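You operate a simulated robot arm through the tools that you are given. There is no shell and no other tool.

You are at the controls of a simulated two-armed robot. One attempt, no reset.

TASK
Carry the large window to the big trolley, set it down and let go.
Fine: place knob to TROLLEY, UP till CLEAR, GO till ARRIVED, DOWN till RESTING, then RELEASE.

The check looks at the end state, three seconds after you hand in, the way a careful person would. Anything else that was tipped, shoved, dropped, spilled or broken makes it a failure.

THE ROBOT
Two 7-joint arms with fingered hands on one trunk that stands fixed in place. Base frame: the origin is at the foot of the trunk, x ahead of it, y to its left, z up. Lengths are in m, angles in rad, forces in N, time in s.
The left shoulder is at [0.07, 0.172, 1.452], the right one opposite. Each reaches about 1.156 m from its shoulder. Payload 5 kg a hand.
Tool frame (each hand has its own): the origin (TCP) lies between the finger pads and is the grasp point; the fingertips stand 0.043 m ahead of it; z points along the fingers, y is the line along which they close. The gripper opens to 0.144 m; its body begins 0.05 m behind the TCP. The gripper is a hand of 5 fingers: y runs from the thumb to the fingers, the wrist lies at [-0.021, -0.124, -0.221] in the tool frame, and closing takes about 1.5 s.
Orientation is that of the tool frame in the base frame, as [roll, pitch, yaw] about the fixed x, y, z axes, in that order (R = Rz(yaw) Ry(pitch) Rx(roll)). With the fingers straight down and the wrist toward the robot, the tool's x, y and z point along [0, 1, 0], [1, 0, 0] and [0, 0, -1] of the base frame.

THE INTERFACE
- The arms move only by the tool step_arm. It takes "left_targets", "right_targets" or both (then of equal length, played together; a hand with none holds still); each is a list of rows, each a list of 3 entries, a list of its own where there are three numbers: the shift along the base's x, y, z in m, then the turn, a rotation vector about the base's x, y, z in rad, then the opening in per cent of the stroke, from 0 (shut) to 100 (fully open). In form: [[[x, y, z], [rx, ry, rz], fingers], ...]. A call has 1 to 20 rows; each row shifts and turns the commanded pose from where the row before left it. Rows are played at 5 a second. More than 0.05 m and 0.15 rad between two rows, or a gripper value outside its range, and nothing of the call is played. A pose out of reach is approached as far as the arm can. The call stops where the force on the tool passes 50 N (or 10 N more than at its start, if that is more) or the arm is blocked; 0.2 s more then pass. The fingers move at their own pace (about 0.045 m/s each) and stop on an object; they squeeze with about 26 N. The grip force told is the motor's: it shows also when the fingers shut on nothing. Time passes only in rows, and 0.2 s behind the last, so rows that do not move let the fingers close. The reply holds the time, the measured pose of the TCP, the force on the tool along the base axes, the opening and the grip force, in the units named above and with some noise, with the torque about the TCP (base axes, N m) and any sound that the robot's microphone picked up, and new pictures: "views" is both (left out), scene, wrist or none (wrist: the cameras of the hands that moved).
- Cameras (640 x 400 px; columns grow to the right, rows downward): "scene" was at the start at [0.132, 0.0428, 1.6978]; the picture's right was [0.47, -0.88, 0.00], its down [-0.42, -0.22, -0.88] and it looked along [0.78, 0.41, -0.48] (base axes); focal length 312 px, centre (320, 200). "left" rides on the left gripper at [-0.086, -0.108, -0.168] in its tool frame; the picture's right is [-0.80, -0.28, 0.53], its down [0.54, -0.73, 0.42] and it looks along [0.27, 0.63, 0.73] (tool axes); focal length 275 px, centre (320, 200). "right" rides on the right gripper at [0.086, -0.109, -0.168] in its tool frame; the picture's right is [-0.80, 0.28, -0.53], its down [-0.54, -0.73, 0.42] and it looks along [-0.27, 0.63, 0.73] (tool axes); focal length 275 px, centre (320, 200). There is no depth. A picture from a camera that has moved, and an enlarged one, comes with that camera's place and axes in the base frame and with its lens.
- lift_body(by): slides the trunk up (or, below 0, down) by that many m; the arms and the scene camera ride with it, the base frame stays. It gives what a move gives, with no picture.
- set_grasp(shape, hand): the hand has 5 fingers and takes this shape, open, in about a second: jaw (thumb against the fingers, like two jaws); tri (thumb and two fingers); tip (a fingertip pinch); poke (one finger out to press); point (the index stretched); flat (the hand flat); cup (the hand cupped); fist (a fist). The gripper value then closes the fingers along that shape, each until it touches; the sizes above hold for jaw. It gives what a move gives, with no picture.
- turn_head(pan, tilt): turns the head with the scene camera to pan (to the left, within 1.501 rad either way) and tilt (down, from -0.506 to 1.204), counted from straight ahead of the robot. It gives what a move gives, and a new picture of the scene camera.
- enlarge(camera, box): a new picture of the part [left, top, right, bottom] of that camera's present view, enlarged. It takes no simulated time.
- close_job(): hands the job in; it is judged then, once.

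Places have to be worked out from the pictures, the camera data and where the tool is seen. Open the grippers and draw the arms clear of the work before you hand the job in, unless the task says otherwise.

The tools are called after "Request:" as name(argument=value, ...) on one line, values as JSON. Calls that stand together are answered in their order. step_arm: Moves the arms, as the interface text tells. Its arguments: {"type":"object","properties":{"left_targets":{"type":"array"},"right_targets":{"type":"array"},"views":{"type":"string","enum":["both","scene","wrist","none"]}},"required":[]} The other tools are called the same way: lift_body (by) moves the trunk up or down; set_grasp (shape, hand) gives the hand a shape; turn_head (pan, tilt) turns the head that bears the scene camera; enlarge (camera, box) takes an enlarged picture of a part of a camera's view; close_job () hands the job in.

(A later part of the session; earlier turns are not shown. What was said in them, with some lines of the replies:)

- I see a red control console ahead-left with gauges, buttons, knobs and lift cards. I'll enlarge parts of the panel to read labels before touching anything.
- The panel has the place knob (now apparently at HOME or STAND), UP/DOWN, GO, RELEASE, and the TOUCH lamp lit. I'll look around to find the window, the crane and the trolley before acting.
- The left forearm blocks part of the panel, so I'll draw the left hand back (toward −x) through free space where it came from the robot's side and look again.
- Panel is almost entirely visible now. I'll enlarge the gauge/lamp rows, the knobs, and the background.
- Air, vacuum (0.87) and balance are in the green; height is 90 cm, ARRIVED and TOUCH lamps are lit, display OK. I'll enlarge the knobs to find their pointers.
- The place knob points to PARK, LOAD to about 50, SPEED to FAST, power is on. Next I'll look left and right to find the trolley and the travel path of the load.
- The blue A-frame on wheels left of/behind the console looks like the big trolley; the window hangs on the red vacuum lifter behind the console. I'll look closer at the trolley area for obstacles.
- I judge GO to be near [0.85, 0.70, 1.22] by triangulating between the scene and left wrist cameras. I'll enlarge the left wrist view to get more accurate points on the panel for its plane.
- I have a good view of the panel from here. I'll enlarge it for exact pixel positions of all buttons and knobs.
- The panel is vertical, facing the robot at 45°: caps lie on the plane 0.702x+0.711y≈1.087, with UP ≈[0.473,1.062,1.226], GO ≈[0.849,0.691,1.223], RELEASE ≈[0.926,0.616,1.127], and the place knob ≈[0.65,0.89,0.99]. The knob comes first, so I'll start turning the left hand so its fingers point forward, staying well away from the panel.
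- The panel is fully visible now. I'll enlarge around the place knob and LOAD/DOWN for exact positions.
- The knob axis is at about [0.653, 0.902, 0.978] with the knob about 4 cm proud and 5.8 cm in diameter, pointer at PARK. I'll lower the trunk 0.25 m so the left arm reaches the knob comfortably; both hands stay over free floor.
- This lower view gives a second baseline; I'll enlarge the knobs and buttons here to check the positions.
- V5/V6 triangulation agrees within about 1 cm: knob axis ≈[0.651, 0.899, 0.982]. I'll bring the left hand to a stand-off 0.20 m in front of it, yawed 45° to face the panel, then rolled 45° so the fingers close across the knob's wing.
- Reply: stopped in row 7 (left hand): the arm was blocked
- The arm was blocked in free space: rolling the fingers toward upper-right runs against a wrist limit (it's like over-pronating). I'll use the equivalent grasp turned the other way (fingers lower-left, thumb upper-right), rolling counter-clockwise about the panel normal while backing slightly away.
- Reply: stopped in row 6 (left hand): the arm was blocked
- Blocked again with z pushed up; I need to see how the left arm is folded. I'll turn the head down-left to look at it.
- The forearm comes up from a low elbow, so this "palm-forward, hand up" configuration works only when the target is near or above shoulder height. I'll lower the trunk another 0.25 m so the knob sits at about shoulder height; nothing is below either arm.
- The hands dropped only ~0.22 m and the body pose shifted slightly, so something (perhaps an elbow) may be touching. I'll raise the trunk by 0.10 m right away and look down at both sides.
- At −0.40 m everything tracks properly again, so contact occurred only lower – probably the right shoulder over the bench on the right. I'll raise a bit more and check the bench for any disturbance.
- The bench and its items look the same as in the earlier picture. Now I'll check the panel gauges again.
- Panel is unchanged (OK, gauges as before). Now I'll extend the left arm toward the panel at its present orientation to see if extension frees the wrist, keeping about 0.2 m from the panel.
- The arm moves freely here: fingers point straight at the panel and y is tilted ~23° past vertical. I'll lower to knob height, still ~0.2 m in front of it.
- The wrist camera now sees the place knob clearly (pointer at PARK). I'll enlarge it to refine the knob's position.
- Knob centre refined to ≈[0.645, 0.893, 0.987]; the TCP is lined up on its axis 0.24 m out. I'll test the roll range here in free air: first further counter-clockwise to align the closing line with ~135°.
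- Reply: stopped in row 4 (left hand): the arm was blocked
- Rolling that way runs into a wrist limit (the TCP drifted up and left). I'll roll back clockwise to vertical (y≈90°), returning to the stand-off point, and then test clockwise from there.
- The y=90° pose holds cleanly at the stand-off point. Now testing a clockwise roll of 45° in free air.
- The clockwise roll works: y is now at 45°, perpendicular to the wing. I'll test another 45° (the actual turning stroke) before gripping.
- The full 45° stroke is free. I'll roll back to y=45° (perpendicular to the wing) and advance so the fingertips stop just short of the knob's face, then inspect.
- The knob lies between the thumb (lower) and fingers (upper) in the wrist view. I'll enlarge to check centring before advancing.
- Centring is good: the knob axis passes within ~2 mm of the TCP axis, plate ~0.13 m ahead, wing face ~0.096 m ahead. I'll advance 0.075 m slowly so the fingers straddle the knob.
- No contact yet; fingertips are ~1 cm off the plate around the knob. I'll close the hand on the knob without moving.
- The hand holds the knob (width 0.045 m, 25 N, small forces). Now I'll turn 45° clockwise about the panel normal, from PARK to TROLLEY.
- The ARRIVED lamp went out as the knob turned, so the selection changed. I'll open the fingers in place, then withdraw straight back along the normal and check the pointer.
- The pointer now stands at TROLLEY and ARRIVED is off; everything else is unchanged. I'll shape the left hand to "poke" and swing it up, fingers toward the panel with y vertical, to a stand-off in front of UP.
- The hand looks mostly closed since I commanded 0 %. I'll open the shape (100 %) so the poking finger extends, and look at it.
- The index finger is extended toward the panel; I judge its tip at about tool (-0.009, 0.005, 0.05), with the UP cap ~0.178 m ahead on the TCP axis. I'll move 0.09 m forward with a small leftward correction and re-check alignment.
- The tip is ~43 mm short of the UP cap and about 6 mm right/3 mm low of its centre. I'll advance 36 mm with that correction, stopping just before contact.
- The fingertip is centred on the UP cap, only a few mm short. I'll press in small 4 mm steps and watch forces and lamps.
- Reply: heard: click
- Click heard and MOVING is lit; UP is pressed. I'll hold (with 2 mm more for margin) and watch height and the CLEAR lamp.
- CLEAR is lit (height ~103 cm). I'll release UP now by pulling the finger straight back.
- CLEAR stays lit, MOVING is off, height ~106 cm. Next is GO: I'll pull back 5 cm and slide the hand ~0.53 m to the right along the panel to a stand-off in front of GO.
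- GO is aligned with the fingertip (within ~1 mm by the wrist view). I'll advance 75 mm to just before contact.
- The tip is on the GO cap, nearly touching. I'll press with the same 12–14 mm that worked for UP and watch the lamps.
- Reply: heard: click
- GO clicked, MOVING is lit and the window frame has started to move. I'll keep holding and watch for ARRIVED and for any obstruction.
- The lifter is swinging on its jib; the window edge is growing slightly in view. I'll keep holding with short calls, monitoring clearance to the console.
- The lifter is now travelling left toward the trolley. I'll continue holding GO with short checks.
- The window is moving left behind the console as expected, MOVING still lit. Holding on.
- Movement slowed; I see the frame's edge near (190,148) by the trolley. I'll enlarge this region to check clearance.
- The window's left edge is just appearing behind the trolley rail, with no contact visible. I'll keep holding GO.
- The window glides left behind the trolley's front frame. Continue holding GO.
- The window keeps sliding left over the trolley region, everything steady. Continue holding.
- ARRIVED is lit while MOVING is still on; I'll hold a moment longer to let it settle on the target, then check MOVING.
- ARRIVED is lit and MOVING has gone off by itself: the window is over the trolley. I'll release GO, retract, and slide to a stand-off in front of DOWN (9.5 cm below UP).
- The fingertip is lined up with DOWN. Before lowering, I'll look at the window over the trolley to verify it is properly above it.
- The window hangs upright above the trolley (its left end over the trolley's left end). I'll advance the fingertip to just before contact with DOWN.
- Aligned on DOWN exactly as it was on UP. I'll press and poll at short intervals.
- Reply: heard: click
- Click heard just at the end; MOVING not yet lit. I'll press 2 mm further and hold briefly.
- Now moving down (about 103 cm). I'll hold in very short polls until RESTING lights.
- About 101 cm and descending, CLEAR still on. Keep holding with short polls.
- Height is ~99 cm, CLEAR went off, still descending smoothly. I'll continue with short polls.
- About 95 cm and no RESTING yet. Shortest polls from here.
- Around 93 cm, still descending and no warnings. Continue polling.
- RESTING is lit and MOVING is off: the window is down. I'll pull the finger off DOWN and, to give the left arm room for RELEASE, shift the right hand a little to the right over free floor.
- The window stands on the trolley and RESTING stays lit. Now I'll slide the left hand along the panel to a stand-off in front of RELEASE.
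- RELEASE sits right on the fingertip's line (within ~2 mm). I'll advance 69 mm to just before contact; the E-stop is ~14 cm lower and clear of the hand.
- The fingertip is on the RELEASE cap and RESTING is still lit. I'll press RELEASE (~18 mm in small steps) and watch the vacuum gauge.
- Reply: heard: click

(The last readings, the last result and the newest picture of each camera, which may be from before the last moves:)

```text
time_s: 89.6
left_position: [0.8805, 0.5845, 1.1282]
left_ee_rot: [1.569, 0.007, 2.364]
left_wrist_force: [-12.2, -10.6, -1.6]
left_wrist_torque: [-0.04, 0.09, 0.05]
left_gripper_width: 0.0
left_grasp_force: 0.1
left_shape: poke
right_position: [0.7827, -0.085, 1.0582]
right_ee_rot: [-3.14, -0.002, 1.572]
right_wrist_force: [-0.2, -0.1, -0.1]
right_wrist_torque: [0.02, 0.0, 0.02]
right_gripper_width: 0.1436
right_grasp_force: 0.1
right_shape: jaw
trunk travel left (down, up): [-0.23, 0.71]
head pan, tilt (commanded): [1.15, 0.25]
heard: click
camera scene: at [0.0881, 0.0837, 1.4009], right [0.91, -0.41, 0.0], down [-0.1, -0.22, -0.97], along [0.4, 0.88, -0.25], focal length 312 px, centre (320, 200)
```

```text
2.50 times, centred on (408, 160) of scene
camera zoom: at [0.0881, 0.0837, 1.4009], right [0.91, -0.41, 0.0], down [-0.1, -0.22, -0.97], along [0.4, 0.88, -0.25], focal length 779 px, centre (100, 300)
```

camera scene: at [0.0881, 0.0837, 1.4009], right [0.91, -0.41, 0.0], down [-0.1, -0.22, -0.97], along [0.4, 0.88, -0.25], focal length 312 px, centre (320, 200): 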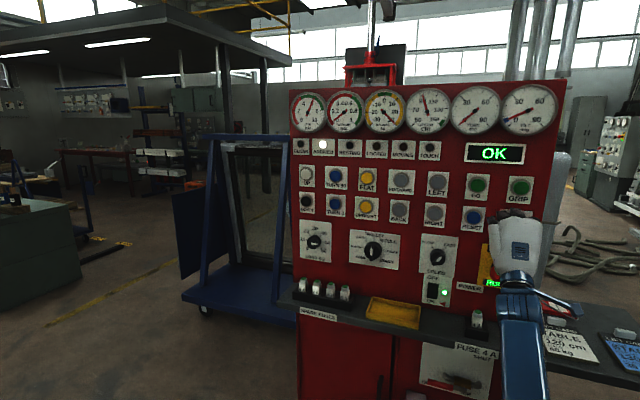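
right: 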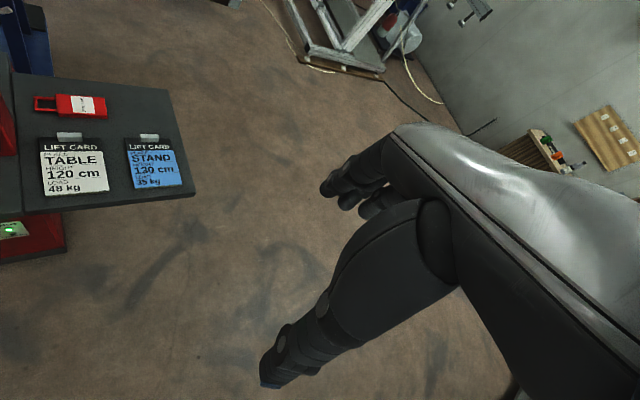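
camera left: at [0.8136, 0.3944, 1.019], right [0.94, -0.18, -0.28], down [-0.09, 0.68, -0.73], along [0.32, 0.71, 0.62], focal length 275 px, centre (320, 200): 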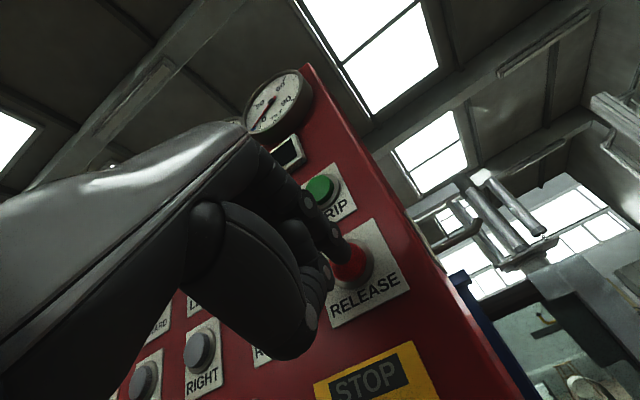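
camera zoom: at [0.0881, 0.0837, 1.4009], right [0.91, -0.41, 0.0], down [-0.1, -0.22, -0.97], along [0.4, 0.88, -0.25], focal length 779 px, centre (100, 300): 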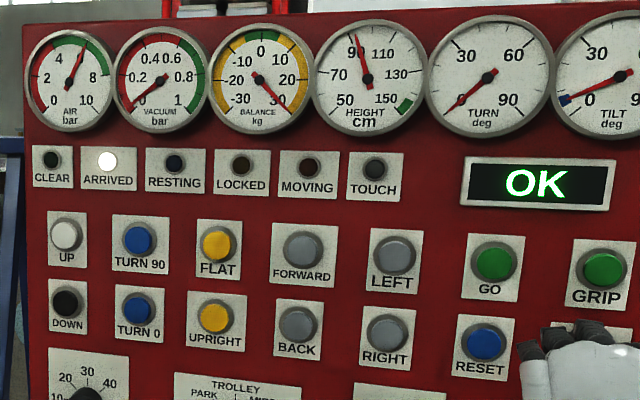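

Click heard; vacuum fell to 0 and TOUCH/RESTING went off, so the window is released. I'll withdraw the finger and check the window and lifter.

Request:
step_arm(left_targets=[[[-0.0176, -0.0178, 0], [0, 0, 0], 100], [[-0.0176, -0.0178, 0], [0, 0, 0], 100], [[-0.0176, -0.0178, 0], [0, 0, 0], 100], [[-0.0176, -0.0178, 0], [0, 0, 0], 100], [[-0.0176, -0.0178, 0], [0, 0, 0], 100], [[-0.0176, -0.0178, 0], [0, 0, 0], 100], [[0, 0, 0], [0, 0, 0], 100]], views="scene")

Request:
enlarge(camera="scene", box=[160, 100, 320, 320])

Request:
enlarge(camera="scene", box=[280, 20, 600, 220])

```text
time_s: 91.4
left_position: [0.7591, 0.5249, 1.1704]
left_ee_rot: [1.484, -0.031, 2.431]
left_wrist_force: [-1.2, 0.3, -0.4]
left_wrist_torque: [-0.01, 0.03, -0.01]
left_gripper_width: 0.0
left_grasp_force: 0.1
left_shape: poke
right_position: [0.7848, -0.085, 1.0579]
right_ee_rot: [3.141, 0.0, 1.571]
right_wrist_force: [-1.3, -0.2, -0.3]
right_wrist_torque: [-0.02, -0.02, 0.0]
right_gripper_width: 0.1438
right_grasp_force: 0.0
right_shape: jaw
trunk travel left (down, up): [-0.23, 0.71]
head pan, tilt (commanded): [1.15, 0.25]
stopped in row 7 (left hand): the arm was blocked; the commanded pose is now the measured one
camera scene: at [0.0895, 0.0853, 1.4008], right [0.91, -0.41, 0.0], down [-0.1, -0.23, -0.97], along [0.4, 0.88, -0.25], focal length 312 px, centre (320, 200)
```

scene: 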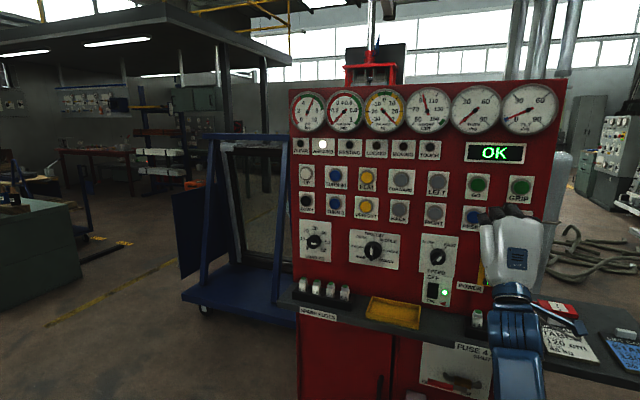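

```text
1.82 times, centred on (240, 210) of scene
camera zoom: at [0.0895, 0.0853, 1.4008], right [0.91, -0.41, 0.0], down [-0.1, -0.23, -0.97], along [0.4, 0.88, -0.25], focal length 566 px, centre (466, 182)
```

zoom: 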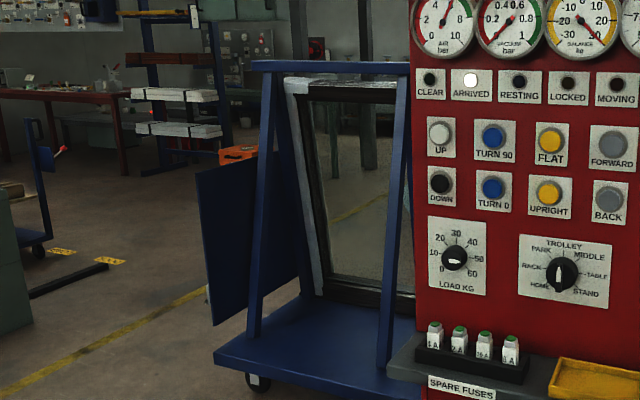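

```text
2.00 times, centred on (440, 120) of scene
camera zoom: at [0.0895, 0.0853, 1.4008], right [0.91, -0.41, 0.0], down [-0.1, -0.23, -0.97], along [0.4, 0.88, -0.25], focal length 623 px, centre (80, 360)
```

zoom: 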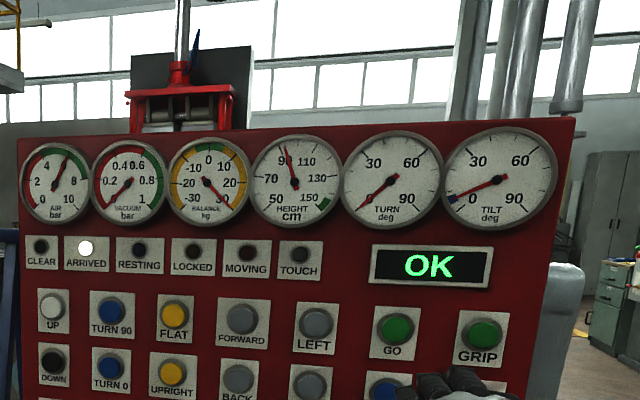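

The window stands on the trolley deck inside the A-frame, vacuum 0, display OK. The arm hit a fold limit while backing off, so I'll draw the left hand away leftward and back from the panel.

Request:
step_arm(left_targets=[[[-0.0355, 0.0266, 0], [0, 0, 0], 100], [[-0.0355, 0.0266, 0], [0, 0, 0], 100], [[-0.0355, 0.0266, 0], [0, 0, 0], 100], [[-0.0355, 0.0266, 0], [0, 0, 0], 100], [[-0.0355, 0.0266, 0], [0, 0, 0], 100], [[-0.0355, 0.0266, 0], [0, 0, 0], 100], [[-0.0355, 0.0266, 0], [0, 0, 0], 100], [[-0.0355, 0.0266, 0], [0, 0, 0], 100], [[-0.025, -0.025, 0], [0, 0, 0], 100], [[-0.025, -0.025, 0], [0, 0, 0], 100]], views="scene")

```text
time_s: 93.6
left_position: [0.4233, 0.6858, 1.1692]
left_ee_rot: [1.489, -0.026, 2.43]
left_wrist_force: [-0.3, 0.8, 0.3]
left_wrist_torque: [-0.03, 0.03, -0.02]
left_gripper_width: 0.0
left_grasp_force: 0.0
left_shape: poke
right_position: [0.7822, -0.0855, 1.0583]
right_ee_rot: [3.141, -0.001, 1.571]
right_wrist_force: [-0.8, -0.8, 0.4]
right_wrist_torque: [-0.03, -0.03, 0.0]
right_gripper_width: 0.1438
right_grasp_force: 0.1
right_shape: jaw
trunk travel left (down, up): [-0.23, 0.71]
head pan, tilt (commanded): [1.15, 0.25]
camera scene: at [0.0884, 0.0852, 1.4009], right [0.91, -0.41, 0.0], down [-0.1, -0.23, -0.97], along [0.4, 0.88, -0.25], focal length 312 px, centre (320, 200)
```

scene: 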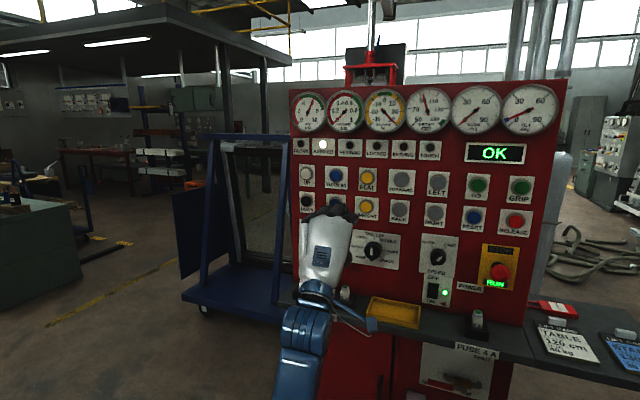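

Left hand is now ~0.3 m clear of the panel. I'll return it to the open jaw shape and take a final look at the panel, trolley, and the rest of the scene.

Request:
set_grasp(shape="jaw", hand="left")

Request:
step_arm(left_targets=[[[-0.02, 0, 0], [0, 0, 0], 100], [[-0.02, 0, 0], [0, 0, 0], 100], [[0, 0, 0], [0, 0, 0], 100]], views="scene")

Request:
enlarge(camera="scene", box=[280, 20, 600, 220])

Request:
enlarge(camera="scene", box=[160, 110, 400, 330])

Request:
turn_head(pan=-1.3, tilt=0.75)

```text
time_s: 94.5
left_position: [0.4251, 0.6868, 1.1699]
left_ee_rot: [1.489, -0.028, 2.429]
left_wrist_force: [-1.0, -0.4, 0.6]
left_wrist_torque: [0.01, -0.03, -0.01]
left_gripper_width: 0.1437
left_grasp_force: 0.0
left_shape: jaw
right_position: [0.7842, -0.0829, 1.0564]
right_ee_rot: [-3.141, 0.001, 1.571]
right_wrist_force: [0.8, -0.5, 0.0]
right_wrist_torque: [0.01, 0.01, -0.01]
right_gripper_width: 0.1437
right_grasp_force: 0.1
right_shape: jaw
trunk travel left (down, up): [-0.23, 0.71]
head pan, tilt (commanded): [1.15, 0.25]
```

```text
time_s: 95.3
left_position: [0.3857, 0.6863, 1.1671]
left_ee_rot: [1.488, -0.027, 2.426]
left_wrist_force: [-0.5, 0.8, 0.3]
left_wrist_torque: [0.02, 0.0, -0.02]
left_gripper_width: 0.1438
left_grasp_force: 0.1
left_shape: jaw
right_position: [0.7834, -0.0837, 1.0572]
right_ee_rot: [3.141, 0.0, 1.569]
right_wrist_force: [0.5, 0.4, 0.6]
right_wrist_torque: [0.02, 0.02, -0.02]
right_gripper_width: 0.1437
right_grasp_force: 0.0
right_shape: jaw
trunk travel left (down, up): [-0.23, 0.71]
head pan, tilt (commanded): [1.15, 0.25]
camera scene: at [0.0901, 0.0851, 1.4008], right [0.91, -0.41, 0.0], down [-0.1, -0.23, -0.97], along [0.4, 0.88, -0.25], focal length 312 px, centre (320, 200)
```

scene: 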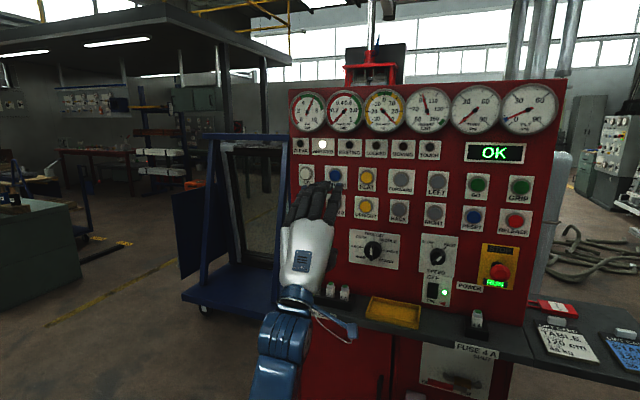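

```text
2.00 times, centred on (440, 120) of scene
camera zoom: at [0.0901, 0.0851, 1.4008], right [0.91, -0.41, 0.0], down [-0.1, -0.23, -0.97], along [0.4, 0.88, -0.25], focal length 623 px, centre (80, 360)
```

zoom: 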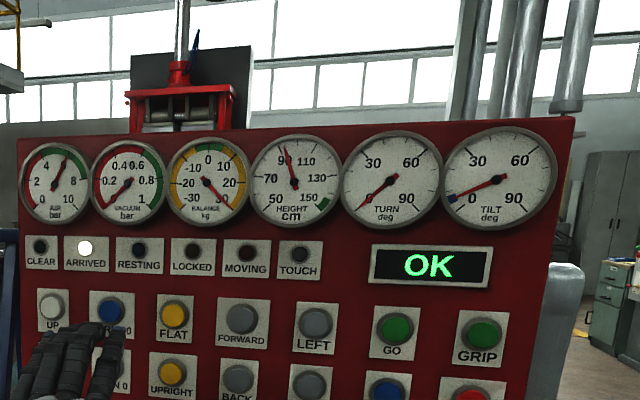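

```text
1.82 times, centred on (280, 220) of scene
camera zoom: at [0.0901, 0.0851, 1.4008], right [0.91, -0.41, 0.0], down [-0.1, -0.23, -0.97], along [0.4, 0.88, -0.25], focal length 566 px, centre (393, 164)
```

zoom: 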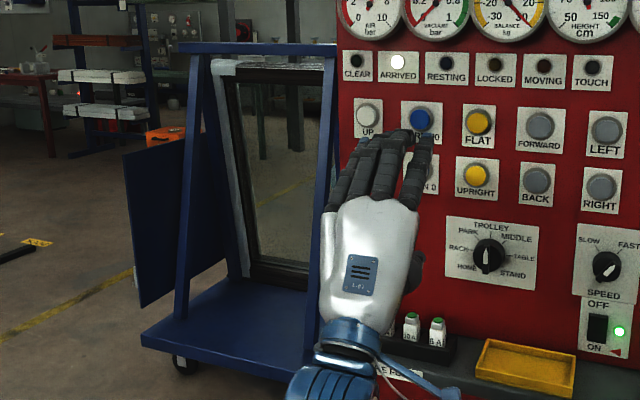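

```text
time_s: 97.6
left_position: [0.3849, 0.6869, 1.1678]
left_ee_rot: [1.488, -0.027, 2.428]
left_wrist_force: [0.3, -0.7, -0.4]
left_wrist_torque: [-0.01, 0.02, 0.0]
left_gripper_width: 0.1441
left_grasp_force: 0.0
left_shape: jaw
right_position: [0.7844, -0.0843, 1.058]
right_ee_rot: [3.141, 0.0, 1.571]
right_wrist_force: [-0.1, 0.1, -0.6]
right_wrist_torque: [0.03, -0.01, 0.02]
right_gripper_width: 0.1435
right_grasp_force: 0.0
right_shape: jaw
trunk travel left (down, up): [-0.23, 0.71]
head pan, tilt (commanded): [-1.3, 0.75]
camera scene: at [0.0737, -0.0798, 1.3557], right [-0.96, -0.27, 0.0], down [-0.18, 0.66, -0.73], along [0.2, -0.7, -0.68], focal length 312 px, centre (320, 200)
```

scene: 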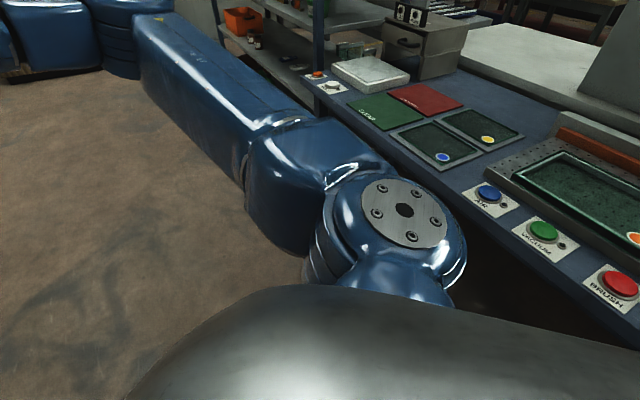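

The window stands on the trolley with vacuum at 0. The lifter is steady at about 93 cm, ARRIVED is lit, the display reads OK, and the bench looks undisturbed. Both hands are open and clear, so I'm handing in the job.

Request:
close_job()

```text
The job is handed in.
```

The large window is standing on the big trolley and has been let go. The job is handed in, but I haven't seen the result of the check.

- **Panel steps:** I turned the place knob to TROLLEY and held UP until CLEAR lit. Then I held GO until ARRIVED lit and the lifter stopped by itself, and DOWN until RESTING lit. Last, I pressed RELEASE.
- **End state:** The vacuum reads 0, the display says OK, and the lifter is holding still at about 93 cm. With no load on it, the BALANCE gauge reads about +30 kg because I left the LOAD knob near 50.
- **Speed:** I left the SPEED knob at FAST, where I found it, so the window was lowered at roughly 6 cm/s.
- **Possible contact:** Early on I lowered the trunk too far and something touched, most likely the right shoulder against the bench on the right. I raised it at once; the bench and its items looked the same afterwards and in the final check.

Both hands are open and clear of the panel.
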